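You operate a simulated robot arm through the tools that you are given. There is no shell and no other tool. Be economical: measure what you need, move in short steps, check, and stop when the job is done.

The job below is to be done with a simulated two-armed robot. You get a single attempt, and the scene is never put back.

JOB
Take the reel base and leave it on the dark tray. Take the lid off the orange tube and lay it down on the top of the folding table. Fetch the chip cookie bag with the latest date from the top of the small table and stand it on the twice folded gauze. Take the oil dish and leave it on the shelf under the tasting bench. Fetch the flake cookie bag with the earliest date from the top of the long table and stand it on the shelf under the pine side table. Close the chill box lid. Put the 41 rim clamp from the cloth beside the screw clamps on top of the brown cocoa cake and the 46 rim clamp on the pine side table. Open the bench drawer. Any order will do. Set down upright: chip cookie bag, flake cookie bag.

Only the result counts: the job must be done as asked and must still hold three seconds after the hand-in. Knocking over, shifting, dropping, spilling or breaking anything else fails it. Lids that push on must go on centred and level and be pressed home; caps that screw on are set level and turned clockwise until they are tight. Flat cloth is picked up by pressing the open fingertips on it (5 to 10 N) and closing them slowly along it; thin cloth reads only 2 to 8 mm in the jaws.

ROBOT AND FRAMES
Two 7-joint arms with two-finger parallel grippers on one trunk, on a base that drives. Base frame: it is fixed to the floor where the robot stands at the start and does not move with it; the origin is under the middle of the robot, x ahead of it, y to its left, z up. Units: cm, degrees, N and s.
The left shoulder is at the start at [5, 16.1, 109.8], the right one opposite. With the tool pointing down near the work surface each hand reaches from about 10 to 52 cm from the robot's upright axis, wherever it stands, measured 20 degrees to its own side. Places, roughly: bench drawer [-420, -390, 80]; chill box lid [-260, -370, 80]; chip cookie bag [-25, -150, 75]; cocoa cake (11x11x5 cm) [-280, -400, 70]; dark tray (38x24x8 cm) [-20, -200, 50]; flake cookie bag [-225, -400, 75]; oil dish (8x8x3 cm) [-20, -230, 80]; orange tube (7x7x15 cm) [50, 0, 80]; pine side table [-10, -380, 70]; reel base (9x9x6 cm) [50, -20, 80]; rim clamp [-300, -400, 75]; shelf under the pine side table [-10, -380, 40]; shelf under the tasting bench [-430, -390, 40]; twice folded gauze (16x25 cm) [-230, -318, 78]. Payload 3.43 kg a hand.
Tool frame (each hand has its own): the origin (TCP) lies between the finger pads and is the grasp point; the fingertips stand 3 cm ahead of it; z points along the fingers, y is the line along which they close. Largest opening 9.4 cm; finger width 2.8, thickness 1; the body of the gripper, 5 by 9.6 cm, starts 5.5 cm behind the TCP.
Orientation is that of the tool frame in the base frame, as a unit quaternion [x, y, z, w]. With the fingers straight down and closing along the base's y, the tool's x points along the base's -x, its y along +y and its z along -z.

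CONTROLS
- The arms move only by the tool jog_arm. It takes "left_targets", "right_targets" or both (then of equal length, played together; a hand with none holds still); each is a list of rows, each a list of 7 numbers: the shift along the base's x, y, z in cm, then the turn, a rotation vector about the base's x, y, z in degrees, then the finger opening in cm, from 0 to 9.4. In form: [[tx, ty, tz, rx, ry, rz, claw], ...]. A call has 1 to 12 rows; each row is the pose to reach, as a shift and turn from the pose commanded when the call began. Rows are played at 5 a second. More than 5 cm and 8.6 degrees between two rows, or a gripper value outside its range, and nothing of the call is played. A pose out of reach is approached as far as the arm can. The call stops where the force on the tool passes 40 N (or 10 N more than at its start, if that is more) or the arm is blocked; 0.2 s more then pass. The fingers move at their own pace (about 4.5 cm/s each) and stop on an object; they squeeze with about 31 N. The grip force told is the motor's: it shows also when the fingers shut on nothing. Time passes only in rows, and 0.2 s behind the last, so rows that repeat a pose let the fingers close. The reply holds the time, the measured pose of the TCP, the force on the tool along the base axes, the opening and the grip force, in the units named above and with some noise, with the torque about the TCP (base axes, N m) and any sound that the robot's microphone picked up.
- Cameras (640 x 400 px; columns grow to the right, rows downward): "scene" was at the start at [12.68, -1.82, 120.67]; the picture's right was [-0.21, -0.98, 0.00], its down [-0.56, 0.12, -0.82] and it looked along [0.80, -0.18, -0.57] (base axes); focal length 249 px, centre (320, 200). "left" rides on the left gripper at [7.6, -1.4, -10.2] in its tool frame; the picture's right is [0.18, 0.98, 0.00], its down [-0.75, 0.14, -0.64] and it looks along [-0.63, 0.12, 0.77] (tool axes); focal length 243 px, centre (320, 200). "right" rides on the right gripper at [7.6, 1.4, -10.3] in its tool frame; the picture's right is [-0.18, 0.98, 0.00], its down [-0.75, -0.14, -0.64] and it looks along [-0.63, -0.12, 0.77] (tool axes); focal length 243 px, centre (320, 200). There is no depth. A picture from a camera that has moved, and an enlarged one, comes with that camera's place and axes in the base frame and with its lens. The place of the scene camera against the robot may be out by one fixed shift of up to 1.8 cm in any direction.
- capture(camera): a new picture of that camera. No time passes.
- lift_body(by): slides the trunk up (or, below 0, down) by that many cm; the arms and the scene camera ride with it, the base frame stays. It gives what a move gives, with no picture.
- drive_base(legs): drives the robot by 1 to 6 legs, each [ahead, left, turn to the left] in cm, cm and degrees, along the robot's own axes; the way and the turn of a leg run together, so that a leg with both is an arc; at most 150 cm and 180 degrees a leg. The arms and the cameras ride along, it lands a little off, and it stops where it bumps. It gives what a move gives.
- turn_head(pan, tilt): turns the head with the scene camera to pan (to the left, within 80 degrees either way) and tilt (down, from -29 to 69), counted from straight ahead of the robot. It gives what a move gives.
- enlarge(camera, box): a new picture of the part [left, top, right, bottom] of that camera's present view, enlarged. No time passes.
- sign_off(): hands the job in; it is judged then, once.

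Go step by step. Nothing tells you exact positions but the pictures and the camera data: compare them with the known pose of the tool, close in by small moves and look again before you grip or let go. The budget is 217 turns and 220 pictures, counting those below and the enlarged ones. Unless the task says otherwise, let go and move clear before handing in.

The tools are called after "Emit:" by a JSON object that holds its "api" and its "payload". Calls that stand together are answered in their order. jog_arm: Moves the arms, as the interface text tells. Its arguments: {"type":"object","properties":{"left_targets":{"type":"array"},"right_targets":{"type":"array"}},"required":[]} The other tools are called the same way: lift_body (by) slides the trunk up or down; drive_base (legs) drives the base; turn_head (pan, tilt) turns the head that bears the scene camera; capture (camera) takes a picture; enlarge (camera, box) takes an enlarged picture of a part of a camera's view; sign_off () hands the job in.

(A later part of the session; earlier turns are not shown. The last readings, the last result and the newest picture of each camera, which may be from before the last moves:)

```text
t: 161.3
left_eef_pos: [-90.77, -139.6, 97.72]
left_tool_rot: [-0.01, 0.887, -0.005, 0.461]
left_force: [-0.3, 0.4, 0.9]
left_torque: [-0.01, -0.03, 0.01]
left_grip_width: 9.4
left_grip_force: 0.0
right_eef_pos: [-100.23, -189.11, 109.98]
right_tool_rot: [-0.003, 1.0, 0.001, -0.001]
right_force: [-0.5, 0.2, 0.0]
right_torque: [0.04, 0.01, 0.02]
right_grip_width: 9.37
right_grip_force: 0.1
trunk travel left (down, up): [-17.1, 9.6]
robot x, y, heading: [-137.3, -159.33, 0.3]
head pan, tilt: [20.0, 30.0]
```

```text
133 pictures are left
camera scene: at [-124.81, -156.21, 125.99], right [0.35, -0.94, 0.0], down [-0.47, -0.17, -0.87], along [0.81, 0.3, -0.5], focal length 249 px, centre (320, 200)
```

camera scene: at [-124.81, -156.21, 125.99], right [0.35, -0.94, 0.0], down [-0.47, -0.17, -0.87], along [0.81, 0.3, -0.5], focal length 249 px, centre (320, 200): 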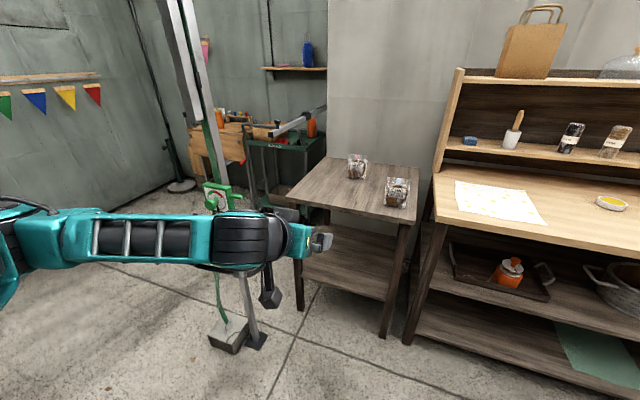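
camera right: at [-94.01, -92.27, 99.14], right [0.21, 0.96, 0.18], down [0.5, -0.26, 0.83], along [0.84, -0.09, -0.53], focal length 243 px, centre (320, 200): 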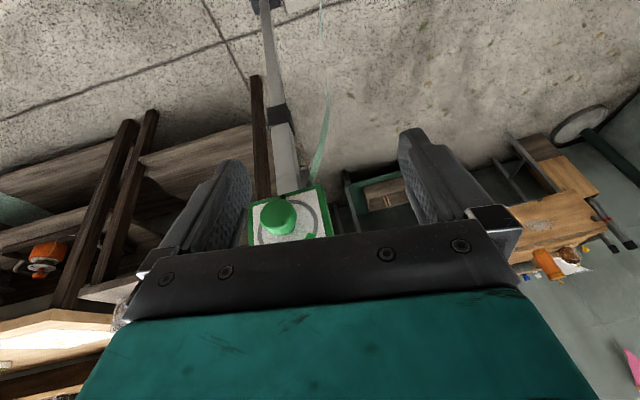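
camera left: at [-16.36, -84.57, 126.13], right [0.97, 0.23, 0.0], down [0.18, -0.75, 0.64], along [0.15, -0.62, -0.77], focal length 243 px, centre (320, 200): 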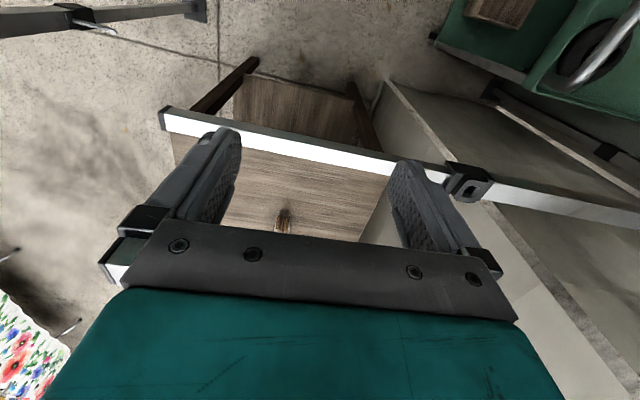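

The left hand is tilted and the elbow clears the pole. I lower the trunk 10 cm and drive forward 42 cm for a close look at the bags.

Emit:
{"api": "lift_body", "payload": {"by": -12}}

Emit:
{"api": "drive_base", "payload": {"legs": [[42, -2, 0]]}}

Emit:
{"api": "capture", "payload": {"camera": "left"}}

Emit:
{"api": "capture", "payload": {"camera": "scene"}}

```text
t: 162.8
left_eef_pos: [-90.72, -139.64, 85.84]
left_tool_rot: [-0.011, 0.887, -0.005, 0.462]
left_force: [-0.1, -0.1, 0.3]
left_torque: [0.03, 0.03, 0.01]
left_grip_width: 9.38
left_grip_force: 0.0
right_eef_pos: [-100.12, -189.12, 98.07]
right_tool_rot: [-0.003, 1.0, 0.0, -0.002]
right_force: [-0.8, 0.2, 0.7]
right_torque: [0.02, -0.02, 0.0]
right_grip_width: 9.41
right_grip_force: 0.0
trunk travel left (down, up): [-5.1, 21.6]
robot x, y, heading: [-137.27, -159.49, 0.4]
head pan, tilt: [20.0, 30.0]
```

```text
t: 165.4
left_eef_pos: [-48.66, -141.33, 85.8]
left_tool_rot: [-0.009, 0.887, -0.006, 0.462]
left_force: [-0.1, 0.8, -0.2]
left_torque: [-0.01, -0.03, -0.01]
left_grip_width: 9.42
left_grip_force: 0.1
right_eef_pos: [-58.09, -190.84, 98.14]
right_tool_rot: [-0.004, 1.0, -0.001, -0.002]
right_force: [-1.2, -0.1, -0.4]
right_torque: [0.0, 0.0, -0.03]
right_grip_width: 9.4
right_grip_force: 0.1
trunk travel left (down, up): [-5.1, 21.6]
robot x, y, heading: [-95.03, -161.03, 0.2]
head pan, tilt: [20.0, 30.0]
```

```text
132 pictures are left
camera left: at [-61.11, -142.99, 85.52], right [-0.12, 0.98, -0.17], down [-0.1, 0.16, 0.98], along [0.99, 0.13, 0.07], focal length 243 px, centre (320, 200)
```

left: 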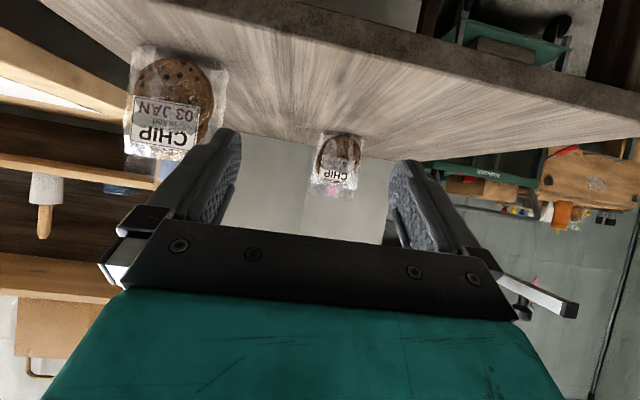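

```text
131 pictures are left
camera scene: at [-82.68, -158.04, 113.99], right [0.35, -0.94, 0.0], down [-0.47, -0.17, -0.87], along [0.81, 0.3, -0.5], focal length 249 px, centre (320, 200)
```

scene: 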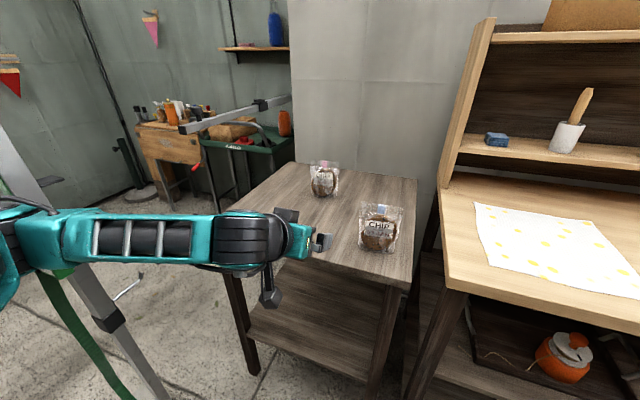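

I need a better range estimate; I lower the hand 6 cm and take a second left view.

Emit:
{"api": "enlarge", "payload": {"camera": "left", "box": [280, 110, 400, 220]}}

Emit:
{"api": "jog_arm", "payload": {"left_targets": [[0, 2, -3, 0, 0, 0, 9.4], [0, 4, -6, 0, 0, 0, 9.4]]}}

Emit:
{"api": "enlarge", "payload": {"camera": "left", "box": [240, 80, 400, 220]}}

```text
3.64 times, centred on (340, 165) of left
camera zoom: at [-61.11, -142.99, 85.52], right [-0.12, 0.98, -0.17], down [-0.1, 0.16, 0.98], along [0.99, 0.13, 0.07], focal length 882 px, centre (247, 327)
```

zoom: 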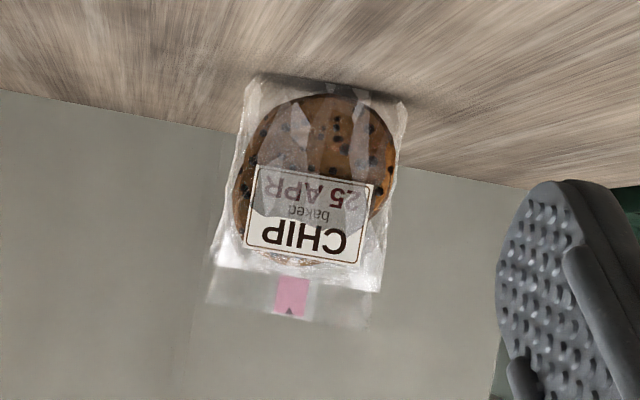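

```text
t: 166.0
left_eef_pos: [-48.24, -137.65, 81.32]
left_tool_rot: [-0.011, 0.888, -0.006, 0.459]
left_force: [-0.3, -0.2, -0.1]
left_torque: [0.0, 0.02, -0.02]
left_grip_width: 9.38
left_grip_force: 0.0
left hand out of reach, approached as far as the arm can: row 2
right_eef_pos: [-58.12, -190.88, 98.09]
right_tool_rot: [-0.004, 1.0, 0.001, -0.002]
right_force: [-0.3, 0.3, 0.6]
right_torque: [0.0, 0.0, 0.02]
right_grip_width: 9.4
right_grip_force: 0.0
trunk travel left (down, up): [-5.1, 21.6]
robot x, y, heading: [-95.08, -161.49, 0.3]
head pan, tilt: [20.0, 30.0]
```

```text
2.86 times, centred on (320, 150) of left
camera zoom: at [-60.78, -139.27, 81.13], right [-0.12, 0.98, -0.17], down [-0.09, 0.16, 0.98], along [0.99, 0.13, 0.07], focal length 693 px, centre (320, 343)
```

zoom: 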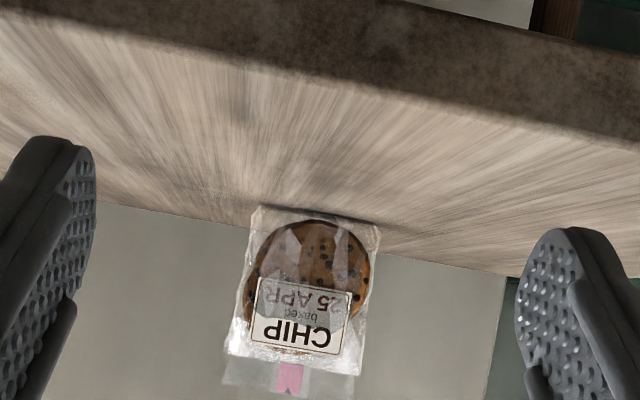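

Bag "25 APR": front face at x≈-17, y≈-135, base z≈76.3, ≈8.2 cm wide, facing straight at me. I drive 17 cm ahead, then extend the hand at mid height.

Emit:
{"api": "drive_base", "payload": {"legs": [[16, 0, 0]]}}

Emit:
{"api": "jog_arm", "payload": {"left_targets": [[3, 1, 0.3, 0, 0, 0, 9.4], [6, 2, 0.6, 0, 0, 0, 9.4]]}}

Emit:
{"api": "capture", "payload": {"camera": "left"}}

```text
t: 167.4
left_eef_pos: [-32.52, -137.99, 81.21]
left_tool_rot: [-0.008, 0.888, -0.007, 0.46]
left_force: [-0.4, -0.7, 0.4]
left_torque: [0.01, 0.0, 0.01]
left_grip_width: 9.42
left_grip_force: 0.0
right_eef_pos: [-42.59, -191.01, 98.17]
right_tool_rot: [-0.001, 1.0, -0.001, -0.002]
right_force: [-0.1, 0.3, 1.1]
right_torque: [0.02, 0.01, -0.03]
right_grip_width: 9.39
right_grip_force: 0.0
trunk travel left (down, up): [-5.1, 21.6]
robot x, y, heading: [-79.84, -161.03, -0.2]
head pan, tilt: [20.0, 30.0]
```

```text
t: 168.0
left_eef_pos: [-26.3, -135.92, 82.11]
left_tool_rot: [-0.008, 0.888, -0.007, 0.46]
left_force: [-0.8, -0.5, 0.0]
left_torque: [-0.03, -0.03, 0.02]
left_grip_width: 9.4
left_grip_force: 0.0
right_eef_pos: [-42.63, -191.04, 98.06]
right_tool_rot: [0.0, 1.0, 0.001, -0.002]
right_force: [1.0, 0.0, 0.4]
right_torque: [-0.04, -0.01, -0.03]
right_grip_width: 9.41
right_grip_force: 0.0
trunk travel left (down, up): [-5.1, 21.6]
robot x, y, heading: [-79.38, -161.59, 0.1]
head pan, tilt: [20.0, 30.0]
```

```text
128 pictures are left
camera left: at [-38.91, -137.41, 81.86], right [-0.11, 0.98, -0.17], down [-0.09, 0.16, 0.98], along [0.99, 0.13, 0.07], focal length 243 px, centre (320, 200)
```

left: 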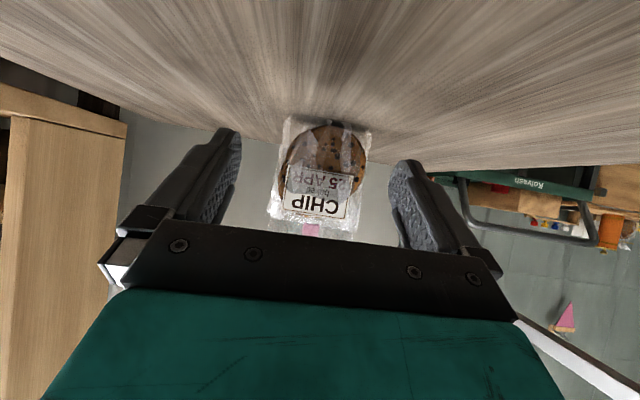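

I align y by +0.8 and advance around the bag.

Emit:
{"api": "jog_arm", "payload": {"left_targets": [[1, 0.8, 0, 0, 0, 0, 9.4], [4, 0.8, 0, 0, 0, 0, 9.4], [6, 0.8, 0, 0, 0, 0, 9.4]]}}

Emit:
{"api": "capture", "payload": {"camera": "left"}}

Emit:
{"api": "enlarge", "payload": {"camera": "scene", "box": [220, 120, 460, 270]}}

```text
t: 168.8
left_eef_pos: [-20.36, -135.2, 82.03]
left_tool_rot: [-0.008, 0.888, -0.007, 0.459]
left_force: [0.5, -1.1, -0.3]
left_torque: [0.02, 0.02, 0.03]
left_grip_width: 9.41
left_grip_force: 0.1
right_eef_pos: [-42.66, -191.08, 98.08]
right_tool_rot: [-0.001, 1.0, 0.0, -0.002]
right_force: [0.8, 0.4, 0.3]
right_torque: [-0.01, -0.02, 0.03]
right_grip_width: 9.39
right_grip_force: 0.1
trunk travel left (down, up): [-5.1, 21.6]
robot x, y, heading: [-79.51, -161.18, -0.0]
head pan, tilt: [20.0, 30.0]
```

```text
127 pictures are left
camera left: at [-32.92, -136.66, 81.75], right [-0.11, 0.98, -0.17], down [-0.09, 0.16, 0.98], along [0.99, 0.13, 0.07], focal length 243 px, centre (320, 200)
```

left: 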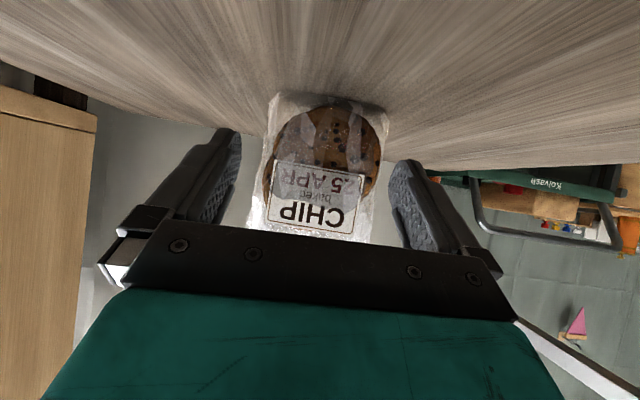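

```text
2.67 times, centred on (340, 195) of scene
camera zoom: at [-67.01, -158.09, 114.0], right [0.34, -0.94, 0.0], down [-0.47, -0.17, -0.87], along [0.81, 0.29, -0.5], focal length 664 px, centre (267, 213)
```

zoom: 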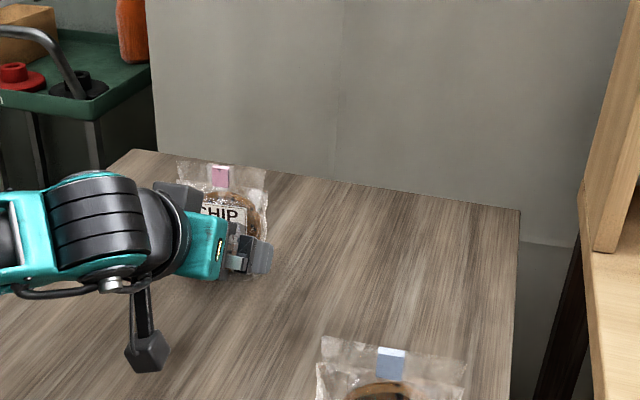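

Emit:
{"api": "jog_arm", "payload": {"left_targets": [[1.5, 0.2, 0, 0, 0, 0, 9.4], [3, 0.2, 0, 0, 0, 0, 9.4], [4.2, 0.2, 0, 0, 0, 0, 9.4]]}}

Emit:
{"api": "capture", "payload": {"camera": "left"}}

```text
t: 169.6
left_eef_pos: [-16.18, -135.02, 81.93]
left_tool_rot: [-0.007, 0.888, -0.008, 0.46]
left_force: [0.1, -0.4, 0.3]
left_torque: [-0.02, 0.03, 0.04]
left_grip_width: 9.4
left_grip_force: 0.1
right_eef_pos: [-42.61, -191.09, 98.05]
right_tool_rot: [0.0, 1.0, 0.0, -0.002]
right_force: [-0.6, 0.2, 0.5]
right_torque: [0.0, 0.0, 0.04]
right_grip_width: 9.42
right_grip_force: 0.1
trunk travel left (down, up): [-5.1, 21.6]
robot x, y, heading: [-79.53, -161.49, -0.0]
head pan, tilt: [20.0, 30.0]
```

```text
125 pictures are left
camera left: at [-28.7, -136.5, 81.69], right [-0.11, 0.98, -0.17], down [-0.09, 0.16, 0.98], along [0.99, 0.13, 0.07], focal length 243 px, centre (320, 200)
```

left: 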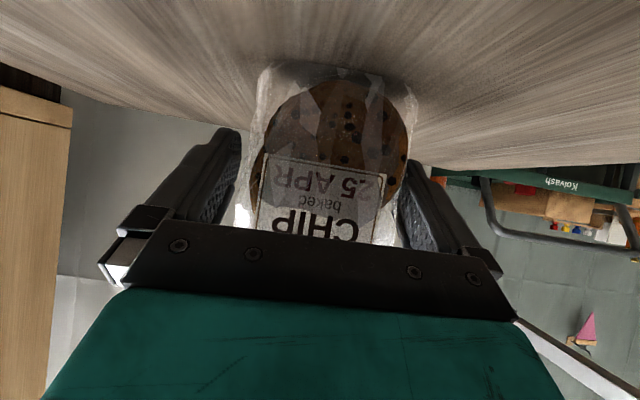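

The fingers flank the bag. I close gently and lift a bit.

Emit:
{"api": "jog_arm", "payload": {"left_targets": [[0, 0, 0, 0, 0, 0, 8.4], [0, 0, 0, 0, 0, 0, 7.4], [0, 0, 0, 0, 0, 0, 7], [0, 0, 0, 0, 0, 0, 7], [0, 0, 1.5, 0, 0, 0, 7]]}}

Emit:
{"api": "capture", "payload": {"camera": "left"}}

Emit:
{"api": "enlarge", "payload": {"camera": "scene", "box": [220, 120, 460, 270]}}

```text
t: 170.8
left_eef_pos: [-15.93, -134.98, 83.34]
left_tool_rot: [-0.008, 0.889, -0.007, 0.458]
left_force: [0.2, 0.5, -1.4]
left_torque: [0.01, -0.01, 0.01]
left_grip_width: 7.52
left_grip_force: 11.7
right_eef_pos: [-42.52, -191.02, 98.13]
right_tool_rot: [-0.001, 1.0, 0.001, -0.002]
right_force: [0.6, 0.0, -0.9]
right_torque: [0.03, 0.02, -0.05]
right_grip_width: 9.41
right_grip_force: 0.1
trunk travel left (down, up): [-5.1, 21.6]
robot x, y, heading: [-79.82, -161.23, -0.0]
head pan, tilt: [20.0, 30.0]
```

```text
124 pictures are left
camera left: at [-28.63, -136.52, 83.17], right [-0.11, 0.98, -0.17], down [-0.09, 0.16, 0.98], along [0.99, 0.13, 0.07], focal length 243 px, centre (320, 200)
```

left: 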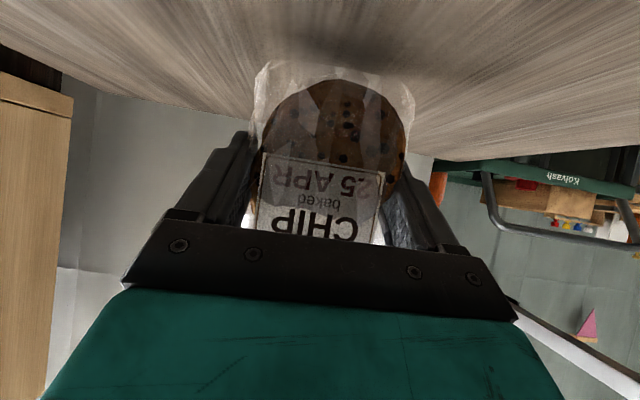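

```text
2.67 times, centred on (340, 195) of scene
camera zoom: at [-67.02, -158.09, 113.99], right [0.34, -0.94, 0.0], down [-0.47, -0.17, -0.87], along [0.81, 0.29, -0.5], focal length 664 px, centre (267, 213)
```

zoom: 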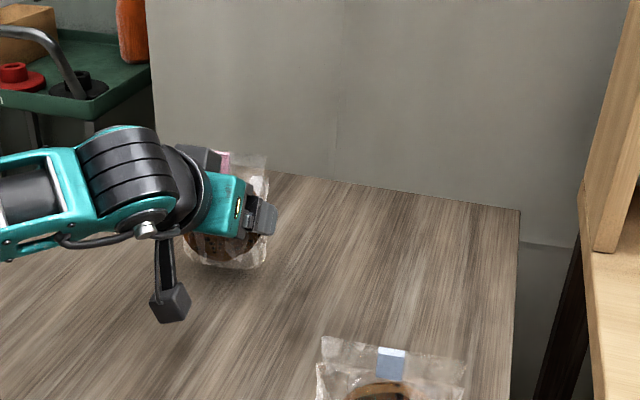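

The bag is held softly by its edges. I lift it clear and back away.

Emit:
{"api": "jog_arm", "payload": {"left_targets": [[0, 0, 4, 0, 0, 0, 7], [0, 0, 8, 0, 0, 0, 7]]}}

Emit:
{"api": "drive_base", "payload": {"legs": [[-40, 0, 0]]}}

Emit:
{"api": "capture", "payload": {"camera": "scene"}}

```text
t: 171.4
left_eef_pos: [-16.01, -134.81, 91.56]
left_tool_rot: [-0.007, 0.888, -0.007, 0.46]
left_force: [-0.2, -0.4, -0.5]
left_torque: [0.0, 0.0, -0.01]
left_grip_width: 7.53
left_grip_force: 12.2
right_eef_pos: [-42.5, -191.06, 98.05]
right_tool_rot: [-0.001, 1.0, 0.0, -0.002]
right_force: [-0.2, -0.7, -0.4]
right_torque: [0.03, 0.01, 0.01]
right_grip_width: 9.39
right_grip_force: 0.0
trunk travel left (down, up): [-5.1, 21.6]
robot x, y, heading: [-79.7, -161.51, -0.3]
head pan, tilt: [20.0, 30.0]
```

```text
t: 173.9
left_eef_pos: [-55.76, -135.02, 91.45]
left_tool_rot: [-0.005, 0.888, -0.009, 0.459]
left_force: [-0.3, 0.1, -1.5]
left_torque: [0.0, -0.01, 0.01]
left_grip_width: 7.52
left_grip_force: 11.5
right_eef_pos: [-82.55, -191.03, 98.15]
right_tool_rot: [0.001, 1.0, 0.001, -0.001]
right_force: [0.1, 0.9, -0.3]
right_torque: [0.0, -0.03, -0.01]
right_grip_width: 9.42
right_grip_force: 0.1
trunk travel left (down, up): [-5.1, 21.6]
robot x, y, heading: [-119.09, -161.18, -0.2]
head pan, tilt: [20.0, 30.0]
```

```text
122 pictures are left
camera scene: at [-106.84, -158.0, 114.0], right [0.34, -0.94, 0.0], down [-0.47, -0.17, -0.87], along [0.82, 0.29, -0.5], focal length 249 px, centre (320, 200)
```

scene: 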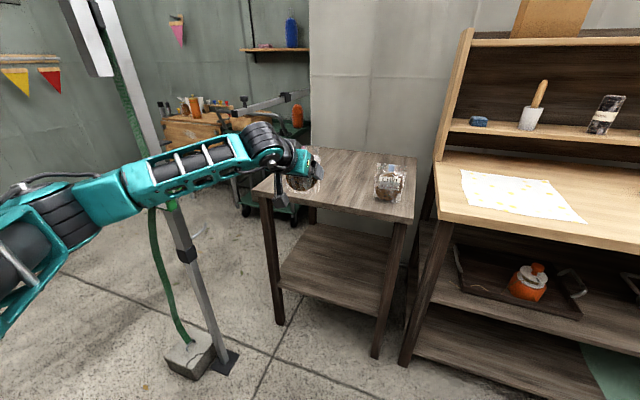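

Now the oil dish with the right hand. I retract the left hand a bit and tilt the right hand 45° forward, then move before the bench.

Emit:
{"api": "jog_arm", "payload": {"left_targets": [[-3, 0, 1, 0, 0, 0, 7], [-6, 0, 2, 0, 0, 0, 7], [-9, 0, 3, 0, 0, 0, 7], [-12, 0, 4, 0, 0, 0, 7], [-14, 0, 4, 0, 0, 0, 7], [-14, 0, 4, 0, 0, 0, 7]], "right_targets": [[2, 0, -1, 0, -8, 0, 9.4], [4, 0, -2, 0, -16, 0, 9.4], [6, 0, -3, 0, -24, 0, 9.4], [8, 0, -4, 0, -32, 0, 9.4], [10, 0, -5, 0, -40, 0, 9.4], [12, 0, -5, 0, -45, 0, 9.4]]}}

Emit:
{"api": "drive_base", "payload": {"legs": [[0, -40, 0], [28, 0, 0]]}}

Emit:
{"api": "turn_head", "payload": {"pan": -15, "tilt": 35}}

Emit:
{"api": "capture", "payload": {"camera": "scene"}}

Emit:
{"api": "capture", "payload": {"camera": "right"}}

```text
t: 175.3
left_eef_pos: [-69.93, -134.98, 95.33]
left_tool_rot: [-0.006, 0.888, -0.008, 0.459]
left_force: [-0.5, -0.9, -1.8]
left_torque: [-0.03, 0.01, 0.0]
left_grip_width: 7.5
left_grip_force: 11.6
right_eef_pos: [-70.46, -191.07, 93.16]
right_tool_rot: [0.001, 0.924, 0.001, 0.382]
right_force: [-0.4, 0.5, 0.7]
right_torque: [-0.02, 0.0, -0.01]
right_grip_width: 9.39
right_grip_force: 0.0
trunk travel left (down, up): [-5.1, 21.6]
robot x, y, heading: [-119.44, -161.32, -0.2]
head pan, tilt: [20.0, 30.0]
```

```text
t: 180.9
left_eef_pos: [-41.8, -174.69, 95.15]
left_tool_rot: [-0.004, 0.889, -0.009, 0.459]
left_force: [0.0, -0.8, 0.1]
left_torque: [0.01, 0.01, -0.02]
left_grip_width: 7.48
left_grip_force: 12.1
right_eef_pos: [-42.6, -230.64, 93.09]
right_tool_rot: [0.003, 0.924, 0.0, 0.381]
right_force: [0.4, 0.3, -0.7]
right_torque: [0.02, -0.02, 0.03]
right_grip_width: 9.41
right_grip_force: 0.1
trunk travel left (down, up): [-5.1, 21.6]
robot x, y, heading: [-91.74, -200.79, -0.5]
head pan, tilt: [20.0, 30.0]
```

```text
t: 181.9
left_eef_pos: [-41.68, -174.62, 95.38]
left_tool_rot: [-0.005, 0.888, -0.009, 0.459]
left_force: [0.8, -0.8, -0.8]
left_torque: [-0.03, 0.02, 0.05]
left_grip_width: 7.45
left_grip_force: 12.4
right_eef_pos: [-42.7, -230.51, 93.03]
right_tool_rot: [0.003, 0.924, 0.0, 0.381]
right_force: [0.0, -0.7, -0.5]
right_torque: [0.01, 0.03, -0.03]
right_grip_width: 9.4
right_grip_force: 0.1
trunk travel left (down, up): [-5.1, 21.6]
robot x, y, heading: [-91.49, -200.57, -0.4]
head pan, tilt: [-15.0, 35.0]
```

```text
121 pictures are left
camera scene: at [-78.87, -202.87, 113.22], right [-0.27, -0.96, 0.0], down [-0.55, 0.15, -0.82], along [0.79, -0.22, -0.57], focal length 249 px, centre (320, 200)
```

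scene: 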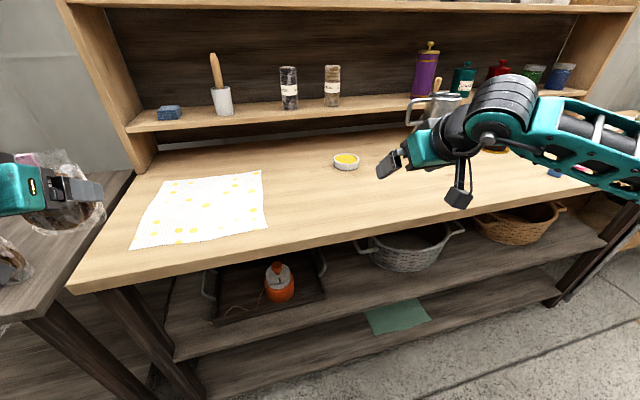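

```text
120 pictures are left
camera right: at [-55.18, -229.14, 94.97], right [0.13, 0.98, 0.13], down [0.08, -0.14, 0.99], along [0.99, -0.12, -0.1], focal length 243 px, centre (320, 200)
```

right: 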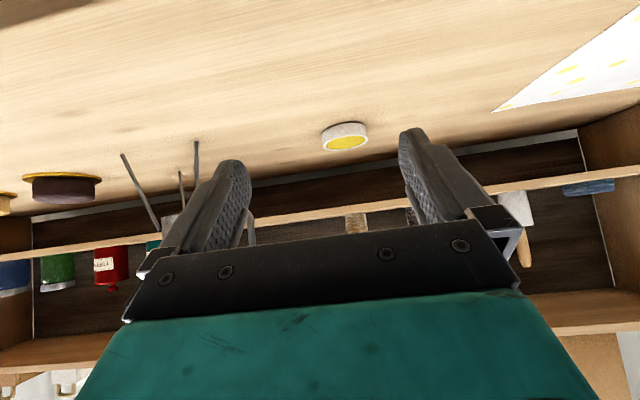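

The dish is at about [-17.3,-228.5]. I drive 12 cm ahead and position the hand above/in front of it.

Emit:
{"api": "drive_base", "payload": {"legs": [[12, 0, 0]]}}

Emit:
{"api": "jog_arm", "payload": {"right_targets": [[1, 0.9, -3, 0, 0, 0, 9.4], [2, 1.8, -6, 0, 0, 0, 9.4]]}}

Emit:
{"api": "capture", "payload": {"camera": "right"}}

```text
t: 183.1
left_eef_pos: [-29.89, -174.57, 95.35]
left_tool_rot: [-0.006, 0.888, -0.009, 0.459]
left_force: [0.3, 0.4, -0.4]
left_torque: [0.02, -0.02, 0.01]
left_grip_width: 7.47
left_grip_force: 12.7
right_eef_pos: [-30.68, -230.65, 93.09]
right_tool_rot: [0.001, 0.925, 0.002, 0.381]
right_force: [0.4, -0.3, 1.0]
right_torque: [-0.03, 0.03, -0.01]
right_grip_width: 9.41
right_grip_force: 0.0
trunk travel left (down, up): [-5.1, 21.6]
robot x, y, heading: [-79.68, -200.61, -0.6]
head pan, tilt: [-15.0, 35.0]
```

```text
t: 183.7
left_eef_pos: [-29.85, -174.56, 95.31]
left_tool_rot: [-0.005, 0.888, -0.009, 0.459]
left_force: [-0.4, -0.3, -0.7]
left_torque: [0.0, 0.01, -0.01]
left_grip_width: 7.46
left_grip_force: 11.6
right_eef_pos: [-28.58, -228.73, 86.98]
right_tool_rot: [0.002, 0.925, 0.0, 0.381]
right_force: [0.5, -0.3, -0.6]
right_torque: [0.01, -0.01, 0.0]
right_grip_width: 9.36
right_grip_force: 0.2
trunk travel left (down, up): [-5.1, 21.6]
robot x, y, heading: [-79.64, -200.54, -0.4]
head pan, tilt: [-15.0, 35.0]
```

```text
119 pictures are left
camera right: at [-41.09, -227.22, 88.88], right [0.13, 0.98, 0.13], down [0.08, -0.14, 0.99], along [0.99, -0.12, -0.1], focal length 243 px, centre (320, 200)
```

right: 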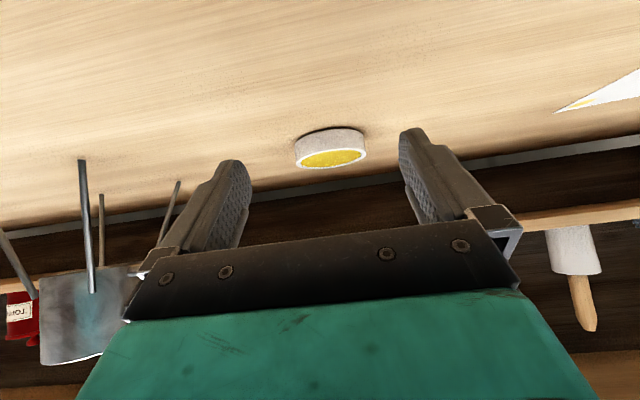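

Emit:
{"api": "jog_arm", "payload": {"right_targets": [[3, 0.2, -1, 0, 0, 0, 9.4], [6, 0.3, -2, 0, 0, 0, 9.4], [7.5, 0.3, -2.7, 0, 0, 0, 9.4]]}}

Emit:
{"api": "capture", "payload": {"camera": "right"}}

Emit:
{"api": "enlarge", "payload": {"camera": "scene", "box": [300, 120, 460, 220]}}

```text
t: 184.5
left_eef_pos: [-29.8, -174.56, 95.3]
left_tool_rot: [-0.006, 0.889, -0.008, 0.458]
left_force: [-0.4, 0.3, -0.7]
left_torque: [-0.04, 0.01, 0.0]
left_grip_width: 7.44
left_grip_force: 12.0
right_eef_pos: [-21.17, -228.55, 84.44]
right_tool_rot: [0.002, 0.924, 0.0, 0.382]
right_force: [-1.1, 0.0, 0.7]
right_torque: [0.02, 0.01, 0.02]
right_grip_width: 9.37
right_grip_force: 0.1
trunk travel left (down, up): [-5.1, 21.6]
robot x, y, heading: [-79.71, -200.57, -0.3]
head pan, tilt: [-15.0, 35.0]
```

```text
118 pictures are left
camera right: at [-33.67, -227.13, 86.38], right [0.13, 0.98, 0.13], down [0.08, -0.14, 0.99], along [0.99, -0.12, -0.1], focal length 243 px, centre (320, 200)
```

right: 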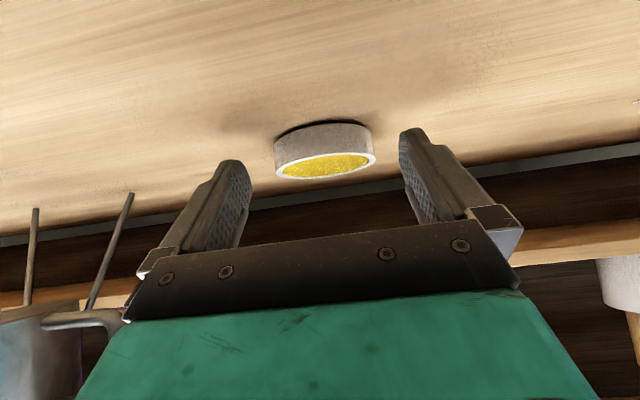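

```text
4.00 times, centred on (380, 170) of scene
camera zoom: at [-67.0, -202.93, 113.22], right [-0.26, -0.96, 0.0], down [-0.55, 0.15, -0.82], along [0.79, -0.22, -0.57], focal length 996 px, centre (80, 320)
```

zoom: 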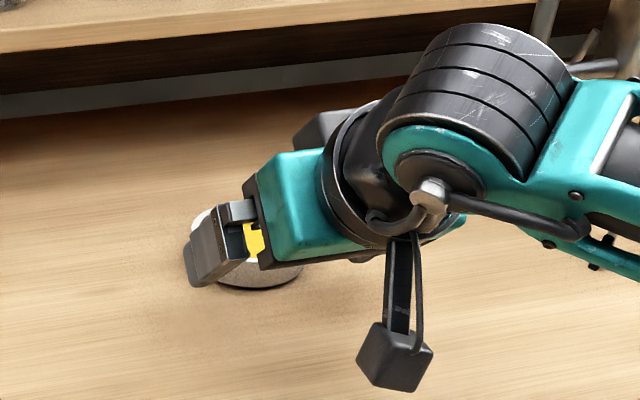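

Emit:
{"api": "jog_arm", "payload": {"right_targets": [[1.5, 0.05, -0.3, 0, 0, 0, 9.4], [3, 0.05, -0.7, 0, 0, 0, 9.4], [3.4, 0.05, -0.7, 0, 0, 0, 9.4]]}}

Emit:
{"api": "capture", "payload": {"camera": "right"}}

```text
t: 185.3
left_eef_pos: [-29.81, -174.58, 95.31]
left_tool_rot: [-0.006, 0.888, -0.009, 0.459]
left_force: [1.3, -0.5, -0.4]
left_torque: [0.02, -0.02, -0.04]
left_grip_width: 7.45
left_grip_force: 12.0
right_eef_pos: [-17.75, -228.54, 83.73]
right_tool_rot: [0.001, 0.924, 0.001, 0.381]
right_force: [-0.4, -0.4, 0.4]
right_torque: [0.05, -0.02, 0.0]
right_grip_width: 9.42
right_grip_force: 0.0
trunk travel left (down, up): [-5.1, 21.6]
robot x, y, heading: [-79.4, -201.02, -0.2]
head pan, tilt: [-15.0, 35.0]
```

```text
116 pictures are left
camera right: at [-30.29, -227.05, 85.61], right [0.13, 0.98, 0.13], down [0.08, -0.14, 0.99], along [0.99, -0.12, -0.1], focal length 243 px, centre (320, 200)
```

right: 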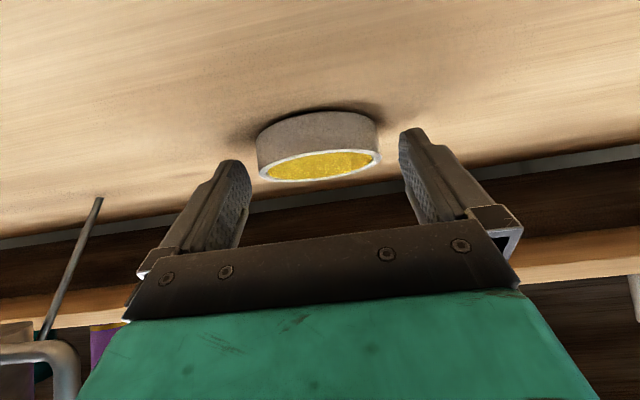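

The dish's centre is about 1.4 cm further than thought. I advance and feel downward in small steps.

Emit:
{"api": "jog_arm", "payload": {"right_targets": [[1.4, 0, 0, 0, 0, 0, 9.4], [1.4, 0, -0.5, 0, 0, 0, 9.4], [1.4, 0, -0.8, 0, 0, 0, 9.4]]}}

Emit:
{"api": "enlarge", "payload": {"camera": "right", "box": [200, 60, 440, 240]}}

Emit:
{"api": "enlarge", "payload": {"camera": "scene", "box": [310, 130, 430, 205]}}

```text
t: 186.1
left_eef_pos: [-29.89, -174.71, 95.47]
left_tool_rot: [-0.005, 0.888, -0.009, 0.46]
left_force: [-0.6, 0.3, -0.7]
left_torque: [0.05, 0.01, -0.02]
left_grip_width: 7.46
left_grip_force: 12.5
right_eef_pos: [-16.39, -228.53, 83.17]
right_tool_rot: [0.001, 0.924, 0.0, 0.383]
right_force: [0.2, -1.3, 5.5]
right_torque: [-0.34, -0.08, 0.03]
right_grip_width: 9.38
right_grip_force: 0.2
trunk travel left (down, up): [-5.1, 21.6]
robot x, y, heading: [-79.34, -200.6, -0.2]
head pan, tilt: [-15.0, 35.0]
```

```text
2.22 times, centred on (320, 150) of right
camera zoom: at [-28.91, -227.05, 84.96], right [0.13, 0.98, 0.13], down [0.08, -0.14, 0.99], along [0.99, -0.12, -0.1], focal length 539 px, centre (320, 311)
```

zoom: 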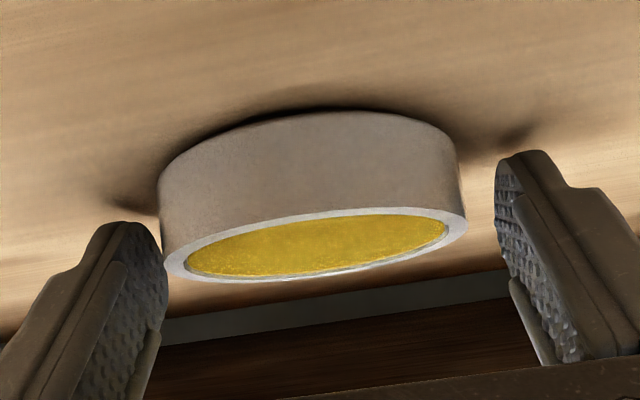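

```text
5.33 times, centred on (370, 168) of scene
camera zoom: at [-67.05, -202.91, 113.24], right [-0.26, -0.96, 0.0], down [-0.55, 0.15, -0.82], along [0.79, -0.22, -0.57], focal length 1328 px, centre (53, 373)
```

zoom: 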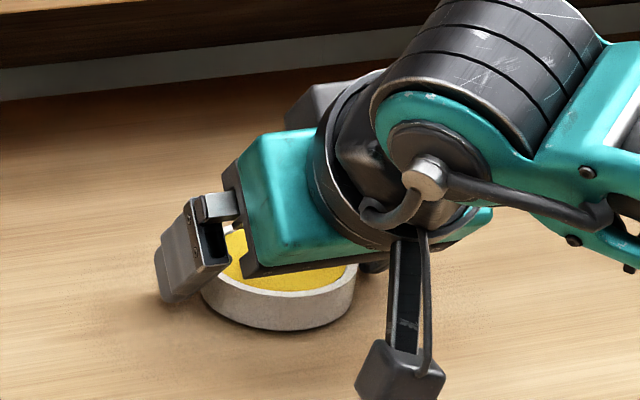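

The tips touch the bench at z≈83.2. I raise 0.3, centre by -0.2 in y, and close.

Emit:
{"api": "jog_arm", "payload": {"right_targets": [[0, -0.2, 0.3, 0, 0, 0, 9.4], [0, -0.2, 0.35, 0, 0, 0, 8.4], [0, -0.2, 0.35, 0, 0, 0, 7], [0, -0.2, 0.35, 0, 0, 0, 6.5], [0, -0.2, 0.35, 0, 0, 0, 6.5]]}}

Emit:
{"api": "capture", "payload": {"camera": "right"}}

```text
t: 187.3
left_eef_pos: [-29.82, -174.52, 95.37]
left_tool_rot: [-0.005, 0.889, -0.009, 0.459]
left_force: [-0.3, -0.6, -1.2]
left_torque: [0.02, 0.02, -0.01]
left_grip_width: 7.42
left_grip_force: 12.2
right_eef_pos: [-16.51, -228.83, 83.12]
right_tool_rot: [0.001, 0.925, 0.001, 0.38]
right_force: [0.3, -0.1, 0.1]
right_torque: [0.03, -0.03, 0.01]
right_grip_width: 7.53
right_grip_force: 30.8
trunk travel left (down, up): [-5.1, 21.6]
robot x, y, heading: [-79.34, -200.62, -0.5]
head pan, tilt: [-15.0, 35.0]
```

```text
113 pictures are left
camera right: at [-28.97, -227.28, 85.08], right [0.13, 0.98, 0.13], down [0.08, -0.14, 0.99], along [0.99, -0.12, -0.1], focal length 243 px, centre (320, 200)
```

right: 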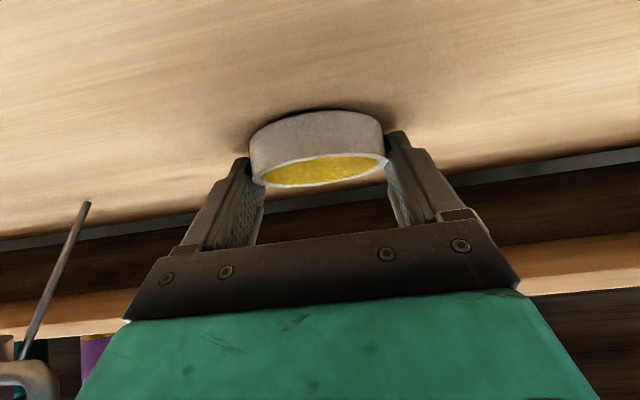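

Emit:
{"api": "jog_arm", "payload": {"right_targets": [[0, 0, 0.4, 0, 0, 0, 6.5], [0, 0, 1, 0, 0, 0, 6.5], [0, 0, 2, 0, 0, 0, 6.5]]}}

Emit:
{"api": "capture", "payload": {"camera": "right"}}

Emit:
{"api": "enlarge", "payload": {"camera": "scene", "box": [310, 120, 430, 205]}}

```text
t: 188.1
left_eef_pos: [-29.88, -174.45, 95.31]
left_tool_rot: [-0.006, 0.889, -0.009, 0.458]
left_force: [-1.1, 0.1, -1.5]
left_torque: [0.02, -0.01, 0.01]
left_grip_width: 7.45
left_grip_force: 12.3
right_eef_pos: [-16.42, -228.7, 85.27]
right_tool_rot: [0.0, 0.925, 0.001, 0.381]
right_force: [0.5, 0.3, -3.5]
right_torque: [0.01, 0.02, 0.01]
right_grip_width: 7.51
right_grip_force: 31.3
trunk travel left (down, up): [-5.1, 21.6]
robot x, y, heading: [-79.55, -200.82, -0.7]
head pan, tilt: [-15.0, 35.0]
```

```text
112 pictures are left
camera right: at [-28.95, -227.17, 87.13], right [0.13, 0.98, 0.13], down [0.08, -0.14, 0.99], along [0.99, -0.12, -0.1], focal length 243 px, centre (320, 200)
```

right: 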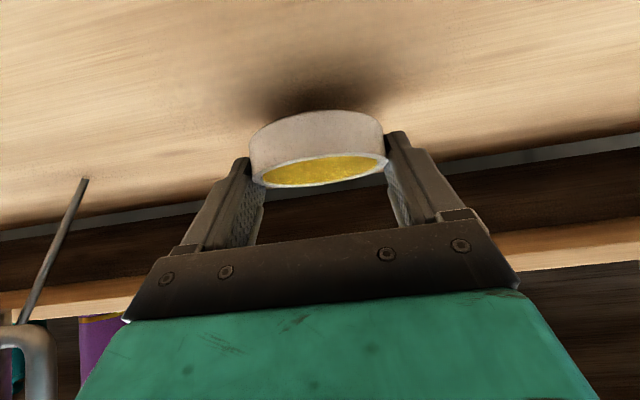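

```text
4.71 times, centred on (370, 162) of scene
camera zoom: at [-66.98, -202.94, 113.21], right [-0.26, -0.96, 0.0], down [-0.55, 0.15, -0.82], along [0.79, -0.22, -0.57], focal length 1172 px, centre (85, 376)
```

zoom: 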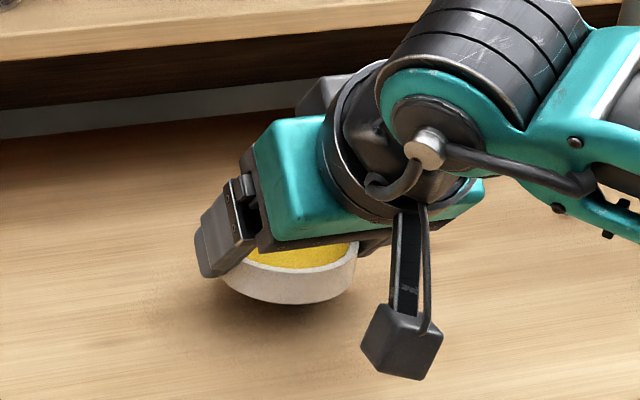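

The dish is up and level. I back off, turn around toward the long table and move to y≈-310.

Emit:
{"api": "jog_arm", "payload": {"right_targets": [[0, 0, 3, 0, 0, 0, 6.5], [0, 0, 6, 0, 0, 0, 6.5]]}}

Emit:
{"api": "drive_base", "payload": {"legs": [[-46, 0, 0], [0, 0, 90], [0, 0, 90]]}}

Emit:
{"api": "turn_head", "payload": {"pan": 0, "tilt": 20}}

Emit:
{"api": "capture", "payload": {"camera": "scene"}}

Emit:
{"api": "turn_head", "payload": {"pan": 60, "tilt": 20}}

Emit:
{"api": "capture", "payload": {"camera": "scene"}}

```text
t: 188.7
left_eef_pos: [-29.83, -174.72, 95.36]
left_tool_rot: [-0.006, 0.888, -0.008, 0.459]
left_force: [-0.1, -0.3, -1.7]
left_torque: [0.0, -0.03, 0.04]
left_grip_width: 7.45
left_grip_force: 11.9
right_eef_pos: [-16.34, -228.72, 91.18]
right_tool_rot: [0.002, 0.925, 0.001, 0.381]
right_force: [-0.1, 0.5, -2.8]
right_torque: [0.0, 0.05, -0.01]
right_grip_width: 7.51
right_grip_force: 30.7
trunk travel left (down, up): [-5.1, 21.6]
robot x, y, heading: [-79.75, -200.02, -0.3]
head pan, tilt: [-15.0, 35.0]
```

```text
t: 199.2
left_eef_pos: [-176.71, -226.09, 95.36]
left_tool_rot: [0.889, 0.003, -0.459, -0.01]
left_force: [-0.1, 0.1, -0.7]
left_torque: [0.0, -0.03, 0.01]
left_grip_width: 7.45
left_grip_force: 11.7
right_eef_pos: [-189.99, -171.8, 91.23]
right_tool_rot: [0.925, -0.005, -0.381, -0.001]
right_force: [-1.0, -1.1, -3.3]
right_torque: [0.02, -0.07, 0.0]
right_grip_width: 7.5
right_grip_force: 31.4
trunk travel left (down, up): [-5.1, 21.6]
robot x, y, heading: [-126.79, -200.61, 179.4]
head pan, tilt: [-15.0, 35.0]
```

```text
t: 199.9
left_eef_pos: [-176.82, -226.0, 95.3]
left_tool_rot: [0.888, 0.003, -0.459, -0.01]
left_force: [-0.7, 0.5, -1.1]
left_torque: [0.01, -0.03, 0.0]
left_grip_width: 7.44
left_grip_force: 12.3
right_eef_pos: [-189.94, -171.76, 91.08]
right_tool_rot: [0.925, -0.003, -0.381, 0.001]
right_force: [1.2, 0.4, -2.2]
right_torque: [-0.03, -0.02, 0.01]
right_grip_width: 7.54
right_grip_force: 31.6
trunk travel left (down, up): [-5.1, 21.6]
robot x, y, heading: [-126.78, -200.15, 179.1]
head pan, tilt: [0.0, 20.0]
```

```text
110 pictures are left
camera scene: at [-140.19, -200.05, 115.59], right [0.01, 1.0, 0.0], down [0.34, 0.0, -0.94], along [-0.94, 0.01, -0.34], focal length 249 px, centre (320, 200)
```

scene: 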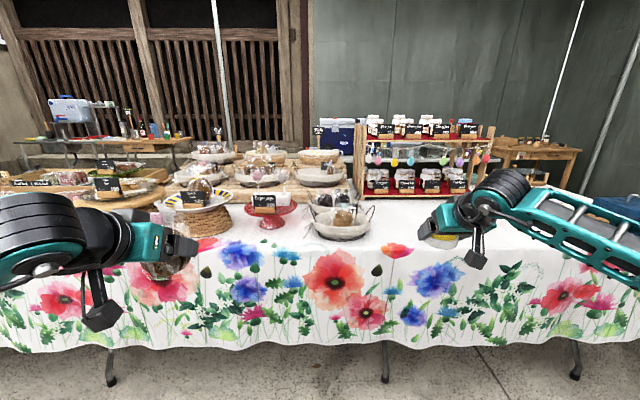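

```text
t: 201.2
left_eef_pos: [-176.85, -225.97, 95.3]
left_tool_rot: [0.888, 0.002, -0.459, -0.011]
left_force: [0.8, -0.3, -1.3]
left_torque: [0.03, 0.0, 0.0]
left_grip_width: 7.43
left_grip_force: 12.0
right_eef_pos: [-189.9, -171.63, 91.09]
right_tool_rot: [0.924, -0.004, -0.381, -0.001]
right_force: [-0.2, 0.0, -2.7]
right_torque: [0.0, -0.03, -0.01]
right_grip_width: 7.54
right_grip_force: 30.3
trunk travel left (down, up): [-5.1, 21.6]
robot x, y, heading: [-126.84, -200.26, 179.5]
head pan, tilt: [60.0, 20.0]
```

```text
109 pictures are left
camera scene: at [-135.64, -208.18, 115.6], right [-0.86, 0.51, 0.0], down [0.18, 0.29, -0.94], along [-0.48, -0.81, -0.34], focal length 249 px, centre (320, 200)
```

scene: 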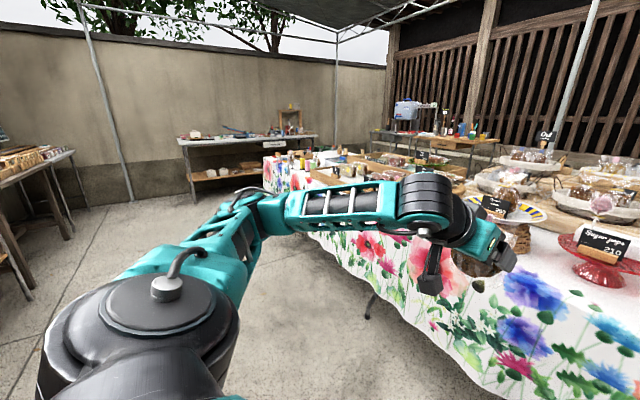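

I slide along the aisle to y≈-292 and look at the table there.

Emit:
{"api": "drive_base", "payload": {"legs": [[0, 92, 0]]}}

Emit:
{"api": "turn_head", "payload": {"pan": 15, "tilt": 25}}

Emit:
{"api": "capture", "payload": {"camera": "scene"}}

Emit:
{"api": "enlarge", "payload": {"camera": "scene", "box": [140, 100, 380, 250]}}

```text
t: 209.6
left_eef_pos: [-177.16, -317.69, 95.39]
left_tool_rot: [0.888, 0.008, -0.459, -0.007]
left_force: [-0.9, 0.5, -1.6]
left_torque: [0.02, -0.04, 0.03]
left_grip_width: 7.45
left_grip_force: 11.9
right_eef_pos: [-190.94, -263.42, 91.24]
right_tool_rot: [0.925, 0.0, -0.381, 0.002]
right_force: [1.5, 0.5, -3.2]
right_torque: [-0.05, -0.05, 0.02]
right_grip_width: 7.54
right_grip_force: 30.5
trunk travel left (down, up): [-5.1, 21.6]
robot x, y, heading: [-127.4, -291.39, 179.8]
head pan, tilt: [60.0, 20.0]
```

```text
t: 210.7
left_eef_pos: [-177.19, -317.67, 95.35]
left_tool_rot: [0.889, 0.007, -0.459, -0.007]
left_force: [0.1, -0.1, -1.1]
left_torque: [0.0, 0.0, 0.01]
left_grip_width: 7.45
left_grip_force: 12.0
right_eef_pos: [-190.94, -263.38, 91.16]
right_tool_rot: [0.924, 0.001, -0.381, 0.002]
right_force: [-0.2, -0.5, -4.0]
right_torque: [0.0, -0.01, 0.02]
right_grip_width: 7.54
right_grip_force: 30.8
trunk travel left (down, up): [-5.1, 21.6]
robot x, y, heading: [-127.58, -291.48, 179.8]
head pan, tilt: [15.0, 25.0]
```

```text
108 pictures are left
camera scene: at [-140.44, -293.66, 114.79], right [-0.26, 0.97, 0.0], down [0.41, 0.11, -0.91], along [-0.88, -0.23, -0.42], focal length 249 px, centre (320, 200)
```

scene: 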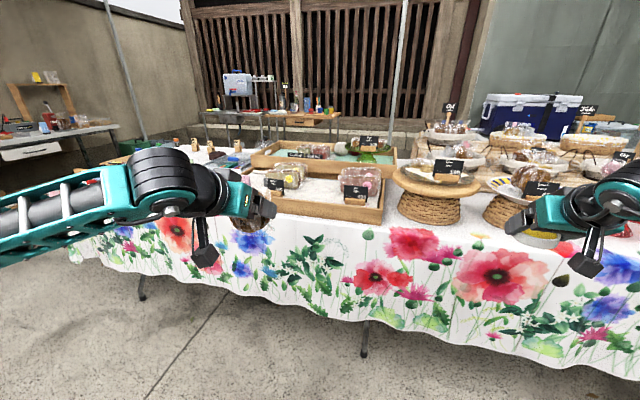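

```text
2.67 times, centred on (260, 175) of scene
camera zoom: at [-140.44, -293.66, 114.79], right [-0.26, 0.97, 0.0], down [0.41, 0.11, -0.91], along [-0.88, -0.23, -0.42], focal length 664 px, centre (480, 267)
```

zoom: 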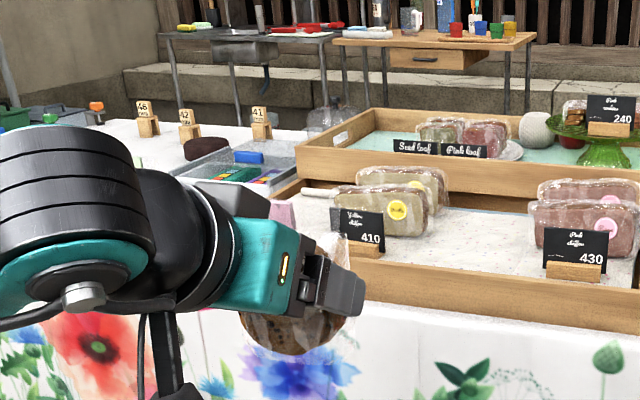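

The gauze must be hidden behind the left hand; I raise the left hand and shift a bit.

Emit:
{"api": "jog_arm", "payload": {"left_targets": [[0, 4, 3, 0, 0, 0, 7], [0, 7, 7, 0, 0, 0, 7], [0, 9, 11, 0, 0, 0, 7]]}}

Emit:
{"api": "capture", "payload": {"camera": "scene"}}

Emit:
{"api": "capture", "payload": {"camera": "left"}}

```text
t: 211.5
left_eef_pos: [-177.2, -308.52, 106.52]
left_tool_rot: [0.889, 0.008, -0.458, -0.007]
left_force: [0.0, 1.0, -2.2]
left_torque: [0.02, -0.04, -0.02]
left_grip_width: 7.45
left_grip_force: 11.6
right_eef_pos: [-190.81, -263.45, 91.19]
right_tool_rot: [0.925, 0.0, -0.381, 0.002]
right_force: [-0.2, 0.0, -3.4]
right_torque: [-0.02, -0.01, 0.02]
right_grip_width: 7.53
right_grip_force: 31.5
trunk travel left (down, up): [-5.1, 21.6]
robot x, y, heading: [-127.64, -291.49, 180.3]
head pan, tilt: [15.0, 25.0]
```

```text
106 pictures are left
camera scene: at [-140.43, -293.63, 114.79], right [-0.26, 0.97, 0.0], down [0.41, 0.11, -0.91], along [-0.88, -0.23, -0.42], focal length 249 px, centre (320, 200)
```

scene: 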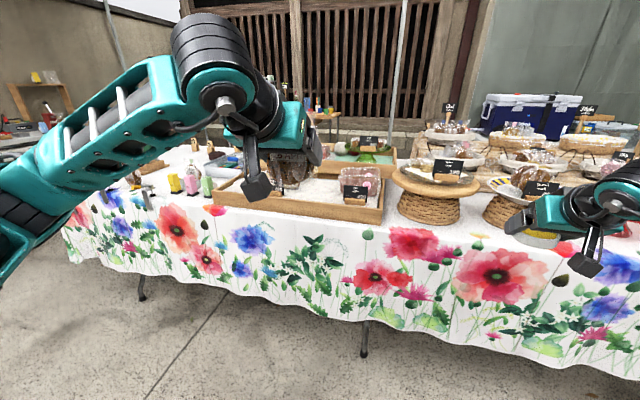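

```text
105 pictures are left
camera left: at [-164.12, -306.96, 106.23], right [0.11, -0.98, -0.17], down [0.09, -0.16, 0.98], along [-0.99, -0.13, 0.07], focal length 243 px, centre (320, 200)
```

left: 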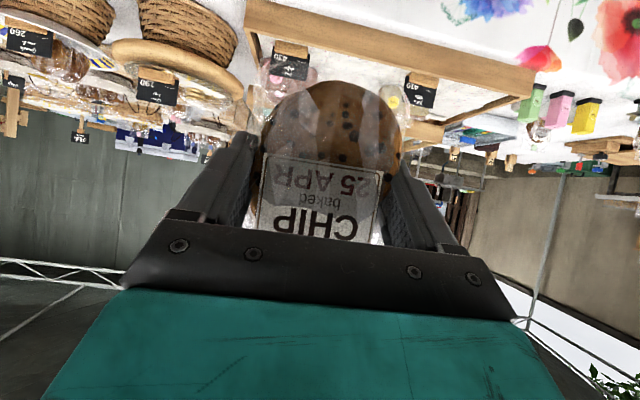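

The gauze should be the white cloth inside the wooden tray at about [-222,-320]. I move closer for a view from above.

Emit:
{"api": "drive_base", "payload": {"legs": [[28, 18, 0]]}}

Emit:
{"api": "turn_head", "payload": {"pan": 0, "tilt": 40}}

Emit:
{"api": "capture", "payload": {"camera": "scene"}}

```text
t: 213.7
left_eef_pos: [-205.05, -326.21, 106.35]
left_tool_rot: [0.888, 0.006, -0.459, -0.009]
left_force: [0.9, 0.1, -1.5]
left_torque: [-0.01, -0.05, -0.01]
left_grip_width: 7.42
left_grip_force: 12.0
right_eef_pos: [-218.63, -281.09, 91.03]
right_tool_rot: [0.925, -0.001, -0.381, 0.0]
right_force: [0.3, -0.4, -3.0]
right_torque: [-0.01, -0.03, 0.01]
right_grip_width: 7.54
right_grip_force: 31.3
trunk travel left (down, up): [-5.1, 21.6]
robot x, y, heading: [-155.22, -309.53, 179.7]
head pan, tilt: [15.0, 25.0]
```

```text
t: 214.5
left_eef_pos: [-205.04, -326.26, 106.31]
left_tool_rot: [0.889, 0.007, -0.459, -0.008]
left_force: [-0.6, 0.8, -1.1]
left_torque: [0.0, 0.0, 0.0]
left_grip_width: 7.44
left_grip_force: 11.5
right_eef_pos: [-218.76, -281.25, 91.12]
right_tool_rot: [0.925, 0.001, -0.38, 0.002]
right_force: [1.1, 0.2, -2.0]
right_torque: [0.02, -0.02, -0.01]
right_grip_width: 7.49
right_grip_force: 30.9
trunk travel left (down, up): [-5.1, 21.6]
robot x, y, heading: [-155.47, -309.4, 179.8]
head pan, tilt: [0.0, 40.0]
```

```text
104 pictures are left
camera scene: at [-167.91, -309.07, 112.46], right [0.0, 1.0, 0.0], down [0.64, 0.0, -0.77], along [-0.77, 0.0, -0.64], focal length 249 px, centre (320, 200)
```

scene: 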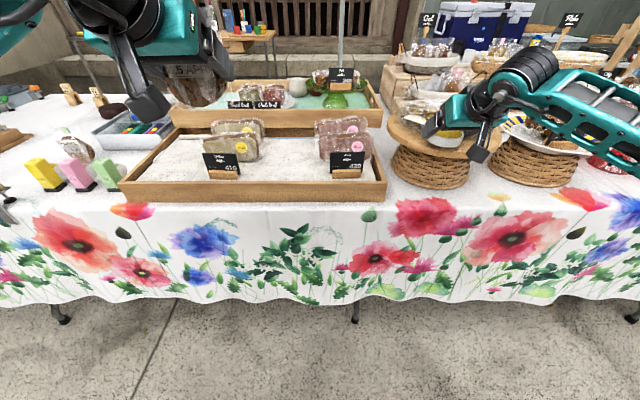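

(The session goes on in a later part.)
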